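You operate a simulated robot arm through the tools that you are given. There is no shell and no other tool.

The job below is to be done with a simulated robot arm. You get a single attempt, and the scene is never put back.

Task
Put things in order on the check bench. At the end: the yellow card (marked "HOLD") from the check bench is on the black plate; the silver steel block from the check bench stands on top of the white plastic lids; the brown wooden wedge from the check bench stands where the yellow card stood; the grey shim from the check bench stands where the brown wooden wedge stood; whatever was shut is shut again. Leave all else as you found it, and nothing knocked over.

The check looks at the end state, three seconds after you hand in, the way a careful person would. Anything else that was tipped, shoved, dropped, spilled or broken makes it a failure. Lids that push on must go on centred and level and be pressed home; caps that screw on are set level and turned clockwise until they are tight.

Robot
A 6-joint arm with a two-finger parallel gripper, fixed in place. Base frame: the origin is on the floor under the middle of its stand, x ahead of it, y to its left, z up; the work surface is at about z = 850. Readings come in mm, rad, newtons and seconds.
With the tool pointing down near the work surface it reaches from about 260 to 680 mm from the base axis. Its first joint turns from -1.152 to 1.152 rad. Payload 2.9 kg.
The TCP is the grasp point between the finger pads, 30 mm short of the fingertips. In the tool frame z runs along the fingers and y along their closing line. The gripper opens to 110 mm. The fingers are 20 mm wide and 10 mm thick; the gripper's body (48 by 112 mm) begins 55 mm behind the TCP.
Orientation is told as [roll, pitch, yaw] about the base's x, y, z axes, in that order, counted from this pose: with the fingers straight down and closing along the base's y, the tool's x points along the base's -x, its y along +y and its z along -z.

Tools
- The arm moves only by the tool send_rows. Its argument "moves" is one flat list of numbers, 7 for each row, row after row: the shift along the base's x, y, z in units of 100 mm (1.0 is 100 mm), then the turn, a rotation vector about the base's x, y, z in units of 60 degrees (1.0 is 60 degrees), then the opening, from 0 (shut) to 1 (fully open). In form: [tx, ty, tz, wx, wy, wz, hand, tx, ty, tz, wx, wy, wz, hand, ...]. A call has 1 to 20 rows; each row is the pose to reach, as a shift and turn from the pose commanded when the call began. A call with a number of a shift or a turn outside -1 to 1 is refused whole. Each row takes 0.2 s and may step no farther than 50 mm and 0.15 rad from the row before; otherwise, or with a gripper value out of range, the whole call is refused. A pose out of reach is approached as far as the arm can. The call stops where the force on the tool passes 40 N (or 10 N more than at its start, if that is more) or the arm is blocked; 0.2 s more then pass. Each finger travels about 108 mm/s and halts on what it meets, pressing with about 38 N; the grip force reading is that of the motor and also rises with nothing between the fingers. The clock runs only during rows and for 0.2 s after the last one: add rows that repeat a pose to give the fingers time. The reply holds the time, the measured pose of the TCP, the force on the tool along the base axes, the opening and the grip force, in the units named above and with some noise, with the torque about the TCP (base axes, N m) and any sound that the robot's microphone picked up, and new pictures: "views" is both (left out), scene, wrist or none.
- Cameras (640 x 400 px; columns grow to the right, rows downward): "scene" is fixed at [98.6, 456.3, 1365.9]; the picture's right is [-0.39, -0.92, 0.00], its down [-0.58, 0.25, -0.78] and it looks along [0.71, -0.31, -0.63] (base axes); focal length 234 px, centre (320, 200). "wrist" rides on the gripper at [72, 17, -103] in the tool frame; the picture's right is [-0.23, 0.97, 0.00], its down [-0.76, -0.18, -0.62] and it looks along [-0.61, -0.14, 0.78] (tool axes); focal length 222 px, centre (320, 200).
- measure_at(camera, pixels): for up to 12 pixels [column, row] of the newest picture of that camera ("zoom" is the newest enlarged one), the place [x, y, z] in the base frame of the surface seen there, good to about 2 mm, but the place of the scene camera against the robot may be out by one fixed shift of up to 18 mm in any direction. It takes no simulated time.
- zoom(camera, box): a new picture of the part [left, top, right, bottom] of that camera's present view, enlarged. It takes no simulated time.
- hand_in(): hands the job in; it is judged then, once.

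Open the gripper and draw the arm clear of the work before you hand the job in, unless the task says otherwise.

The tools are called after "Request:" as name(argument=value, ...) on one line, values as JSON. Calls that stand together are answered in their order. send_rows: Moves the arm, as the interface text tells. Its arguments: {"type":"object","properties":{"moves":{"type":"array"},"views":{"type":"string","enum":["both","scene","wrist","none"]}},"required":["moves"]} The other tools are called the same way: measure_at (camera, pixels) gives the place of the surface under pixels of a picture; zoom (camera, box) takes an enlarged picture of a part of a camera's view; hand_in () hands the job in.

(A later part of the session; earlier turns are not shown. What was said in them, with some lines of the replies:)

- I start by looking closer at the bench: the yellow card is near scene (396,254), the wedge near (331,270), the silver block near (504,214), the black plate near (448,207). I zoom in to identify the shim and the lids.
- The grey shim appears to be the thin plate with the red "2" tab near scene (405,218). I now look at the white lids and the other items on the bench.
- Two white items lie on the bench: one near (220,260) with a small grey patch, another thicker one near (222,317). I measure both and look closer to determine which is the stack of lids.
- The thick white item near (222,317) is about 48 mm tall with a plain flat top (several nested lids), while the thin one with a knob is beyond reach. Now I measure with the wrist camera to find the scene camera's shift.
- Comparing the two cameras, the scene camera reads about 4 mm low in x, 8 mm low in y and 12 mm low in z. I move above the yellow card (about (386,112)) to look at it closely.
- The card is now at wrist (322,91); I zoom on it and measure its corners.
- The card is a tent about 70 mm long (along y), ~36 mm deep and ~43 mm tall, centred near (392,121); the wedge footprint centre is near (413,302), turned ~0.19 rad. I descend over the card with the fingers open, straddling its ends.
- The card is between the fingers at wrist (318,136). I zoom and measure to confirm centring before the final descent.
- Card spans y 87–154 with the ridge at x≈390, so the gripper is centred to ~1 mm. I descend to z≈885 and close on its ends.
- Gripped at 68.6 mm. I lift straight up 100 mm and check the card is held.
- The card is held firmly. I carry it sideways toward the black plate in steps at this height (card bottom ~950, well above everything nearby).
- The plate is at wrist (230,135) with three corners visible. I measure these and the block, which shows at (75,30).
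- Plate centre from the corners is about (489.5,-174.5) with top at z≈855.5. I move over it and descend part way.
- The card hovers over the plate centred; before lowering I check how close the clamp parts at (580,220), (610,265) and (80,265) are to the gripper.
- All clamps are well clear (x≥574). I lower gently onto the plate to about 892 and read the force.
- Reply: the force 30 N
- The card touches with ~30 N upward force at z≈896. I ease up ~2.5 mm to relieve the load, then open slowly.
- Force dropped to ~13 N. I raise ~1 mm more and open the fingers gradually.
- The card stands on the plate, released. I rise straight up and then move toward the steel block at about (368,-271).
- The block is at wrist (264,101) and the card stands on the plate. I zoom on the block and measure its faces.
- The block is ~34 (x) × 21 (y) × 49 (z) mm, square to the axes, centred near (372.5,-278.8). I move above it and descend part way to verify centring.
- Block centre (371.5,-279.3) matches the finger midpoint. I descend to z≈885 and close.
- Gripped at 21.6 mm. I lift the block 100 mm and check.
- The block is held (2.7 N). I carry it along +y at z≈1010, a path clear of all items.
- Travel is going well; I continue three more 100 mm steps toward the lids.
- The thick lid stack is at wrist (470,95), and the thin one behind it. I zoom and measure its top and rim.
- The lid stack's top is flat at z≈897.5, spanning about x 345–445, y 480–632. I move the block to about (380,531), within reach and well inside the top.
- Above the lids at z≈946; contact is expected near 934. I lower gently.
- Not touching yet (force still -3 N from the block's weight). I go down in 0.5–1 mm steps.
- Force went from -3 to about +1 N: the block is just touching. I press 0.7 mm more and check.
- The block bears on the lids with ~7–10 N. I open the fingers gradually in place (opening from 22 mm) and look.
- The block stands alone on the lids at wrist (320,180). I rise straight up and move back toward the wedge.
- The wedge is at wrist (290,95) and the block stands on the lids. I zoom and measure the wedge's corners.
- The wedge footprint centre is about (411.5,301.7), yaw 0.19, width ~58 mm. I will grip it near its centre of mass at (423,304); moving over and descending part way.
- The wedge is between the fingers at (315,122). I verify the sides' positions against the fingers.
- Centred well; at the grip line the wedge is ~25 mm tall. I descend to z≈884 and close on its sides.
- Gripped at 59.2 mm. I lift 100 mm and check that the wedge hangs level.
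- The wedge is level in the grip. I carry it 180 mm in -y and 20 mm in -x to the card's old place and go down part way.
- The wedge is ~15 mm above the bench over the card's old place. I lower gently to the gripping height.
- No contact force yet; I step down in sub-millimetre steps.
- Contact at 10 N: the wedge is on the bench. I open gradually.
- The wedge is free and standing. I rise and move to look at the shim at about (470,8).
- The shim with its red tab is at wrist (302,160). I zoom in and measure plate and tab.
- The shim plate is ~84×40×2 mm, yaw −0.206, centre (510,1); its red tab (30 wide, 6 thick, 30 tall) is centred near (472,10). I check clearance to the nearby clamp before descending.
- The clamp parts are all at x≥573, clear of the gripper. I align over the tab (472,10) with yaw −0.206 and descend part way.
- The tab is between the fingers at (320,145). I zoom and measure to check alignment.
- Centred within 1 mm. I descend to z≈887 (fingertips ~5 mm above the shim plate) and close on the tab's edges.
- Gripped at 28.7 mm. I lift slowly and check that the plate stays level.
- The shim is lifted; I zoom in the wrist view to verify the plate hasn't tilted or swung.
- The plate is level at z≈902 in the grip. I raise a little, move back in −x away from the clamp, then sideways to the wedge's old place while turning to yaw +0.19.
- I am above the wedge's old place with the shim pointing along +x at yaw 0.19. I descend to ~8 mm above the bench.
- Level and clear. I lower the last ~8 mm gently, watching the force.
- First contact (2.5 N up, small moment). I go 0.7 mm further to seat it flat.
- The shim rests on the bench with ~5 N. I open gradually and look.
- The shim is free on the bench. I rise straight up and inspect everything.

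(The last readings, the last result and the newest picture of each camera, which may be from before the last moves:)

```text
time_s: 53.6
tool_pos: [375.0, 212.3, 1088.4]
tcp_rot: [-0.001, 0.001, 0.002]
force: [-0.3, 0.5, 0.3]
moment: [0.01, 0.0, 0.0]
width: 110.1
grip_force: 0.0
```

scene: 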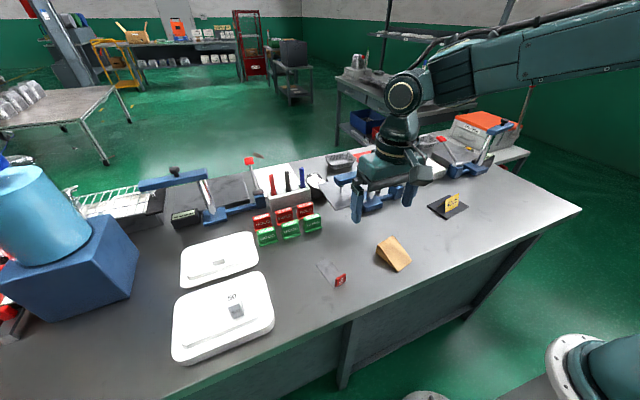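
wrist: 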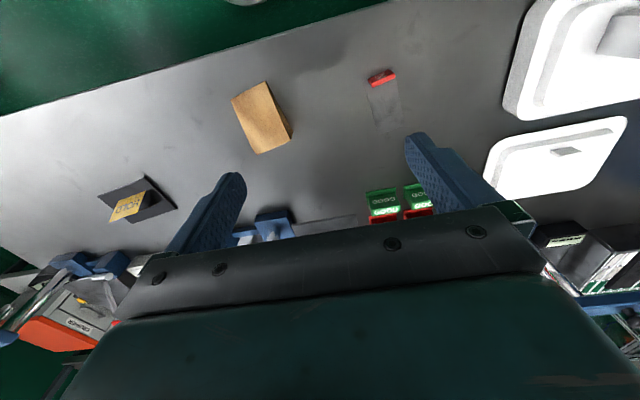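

All four pieces are placed. I verify positions: shim at wrist (384,100), wedge at (263,118), card at (128,205), and look closely in the scene view.

Request:
zoom(camera="scene", box=[300, 180, 500, 310])

Request:
measure_at(camera="wrist", pixels=[[371, 83], [395, 75], [403, 122], [377, 132], [387, 105], [383, 75], [233, 99], [265, 83], [291, 135], [259, 152], [128, 205], [140, 190]])

Request:
zoom(camera="wrist", box=[350, 55, 430, 145])

Request:
zoom(camera="scene", box=[160, 220, 290, 370])

Request:
zoom(camera="scene", box=[420, 180, 480, 225])

```text
3.08 times, centred on (400, 245) of scene
```

zoom: 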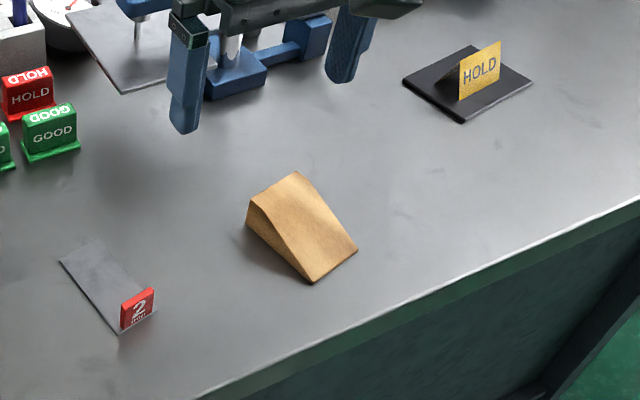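

```text
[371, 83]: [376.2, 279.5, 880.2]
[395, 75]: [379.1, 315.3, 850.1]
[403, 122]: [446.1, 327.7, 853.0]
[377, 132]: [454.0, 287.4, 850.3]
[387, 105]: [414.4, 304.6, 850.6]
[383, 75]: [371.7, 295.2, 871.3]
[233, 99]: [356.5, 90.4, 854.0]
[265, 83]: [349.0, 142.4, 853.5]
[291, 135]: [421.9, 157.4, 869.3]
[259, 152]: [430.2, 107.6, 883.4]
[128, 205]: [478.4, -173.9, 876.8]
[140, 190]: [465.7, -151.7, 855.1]
```

```text
4.44 times, centred on (390, 100) of wrist
```

zoom: 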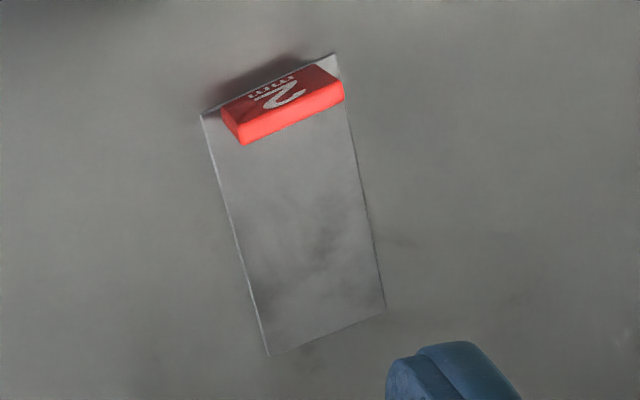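

```text
2.67 times, centred on (225, 295) of scene
```

zoom: 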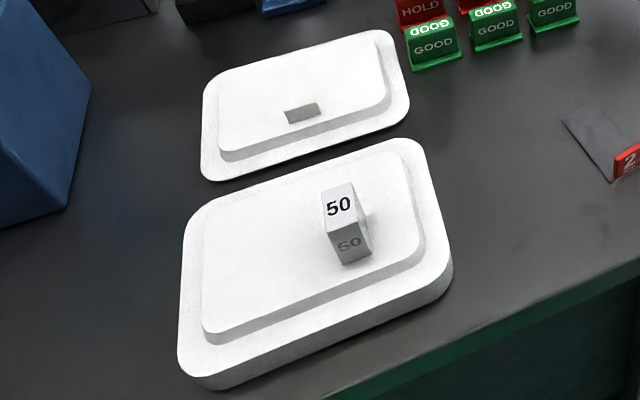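

```text
8.89 times, centred on (450, 202) of scene
```

zoom: 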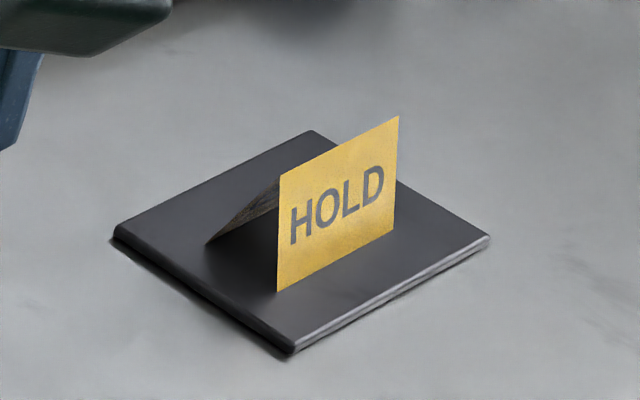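

Shim and wedge sit at the intended places and the block stands upright. I check the card's posture on the plate by measuring points on its faces.

Request:
measure_at(camera="zoom", pixels=[[285, 285], [285, 190], [340, 250], [340, 155], [388, 225], [390, 130], [215, 240], [250, 210], [270, 190], [180, 200], [300, 330], [450, 230]])

Request:
zoom(camera="wrist", box=[90, 165, 190, 235])

```text
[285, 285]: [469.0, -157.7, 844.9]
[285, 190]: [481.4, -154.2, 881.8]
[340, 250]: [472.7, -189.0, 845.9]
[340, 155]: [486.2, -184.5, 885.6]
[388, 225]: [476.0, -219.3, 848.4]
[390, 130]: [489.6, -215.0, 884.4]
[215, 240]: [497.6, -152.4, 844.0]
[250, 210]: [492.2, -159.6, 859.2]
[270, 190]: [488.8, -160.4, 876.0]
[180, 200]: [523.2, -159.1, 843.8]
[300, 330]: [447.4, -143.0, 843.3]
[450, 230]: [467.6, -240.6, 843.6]
```

```text
5.71 times, centred on (140, 200) of wrist
```

zoom: 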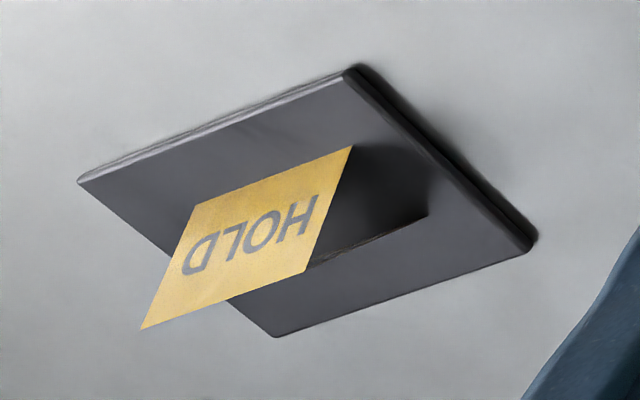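

The card stands as a proper symmetric tent on the plate, the shim centre is at ~(412,303), and nothing else has moved. I draw the arm further up and clear, then take a last look.

Request:
send_rows(moves=[0, -0.1, 0.3, 0, 0, 0, 1, 0, -0.3, 0.5, 0, 0, 0, 1, 0, -0.6, 0.6, 0, 0, 0, 1, 0, -0.9, 0.6, 0, 0, 0, 1, 0, -0.9, 0.6, 0, 0, 0, 1], views="both")

Request:
zoom(camera="scene", box=[140, 140, 400, 370])

```text
time_s: 54.8
tool_pos: [373.7, 121.2, 1147.0]
tcp_rot: [0.0, 0.0, 0.001]
force: [0.3, 0.0, 1.0]
moment: [0.02, 0.02, 0.03]
width: 109.9
grip_force: 0.1
```

scene: 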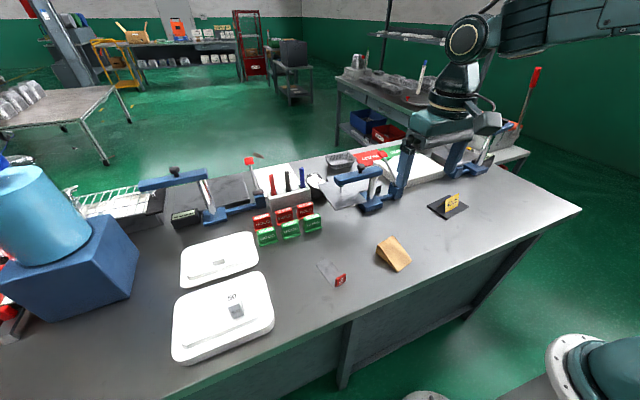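
wrist: 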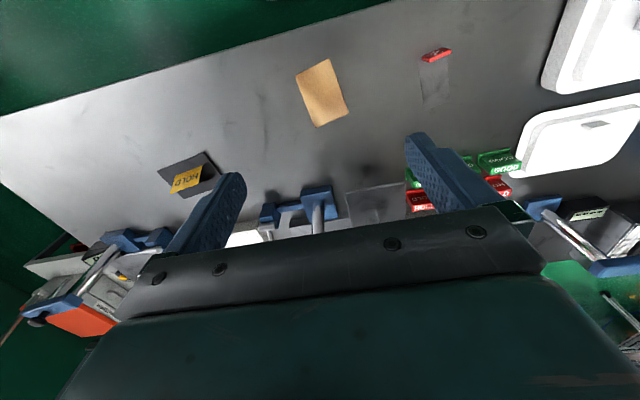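

```text
1.74 times, centred on (270, 255) of scene
```

zoom: 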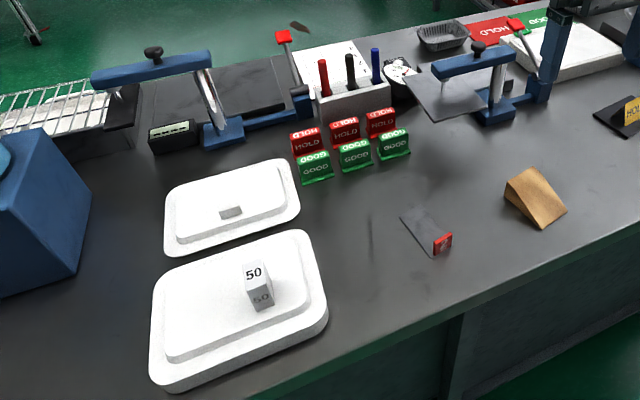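

The last pictures show all four pieces in place: the card on the black plate (452,203), the block on the lids (236,306), the wedge at the card's old spot (394,253) and the shim at the wedge's old spot (333,273). Everything else is undisturbed, and the gripper is open and clear, so I hand in.

Request:
hand_in()

```text
The job is handed in.
```

I put all four pieces in their new places and handed the job in; I haven't seen the check's result.

| Piece | Where it is now |
|---|---|
| Yellow "HOLD" card | Standing as a tent near the middle of the black plate |
| Silver steel block | Upright on top of the thick white stack of lids |
| Brown wedge | On the card's old spot, still at the angle it had before |
| Grey shim | Lying flat on the wedge's old spot with its red tab up, turned to the wedge's old angle |

- **Which lids:** there were two white lid items on the bench. I took "the white plastic lids" to be the thick one, which looks like several lids stacked. The thin one with a knob was out of the arm's reach. The block stands inside the flat top but off-centre, because the middle was at the limit of reach.
- **Accuracy:** I estimate the wedge and shim are within a few millimetres of the old spots.
- **Everything else:** I opened nothing, so nothing needed shutting again. The last pictures show nothing knocked over and nothing else visibly moved. The gripper is open and raised clear above the bench.
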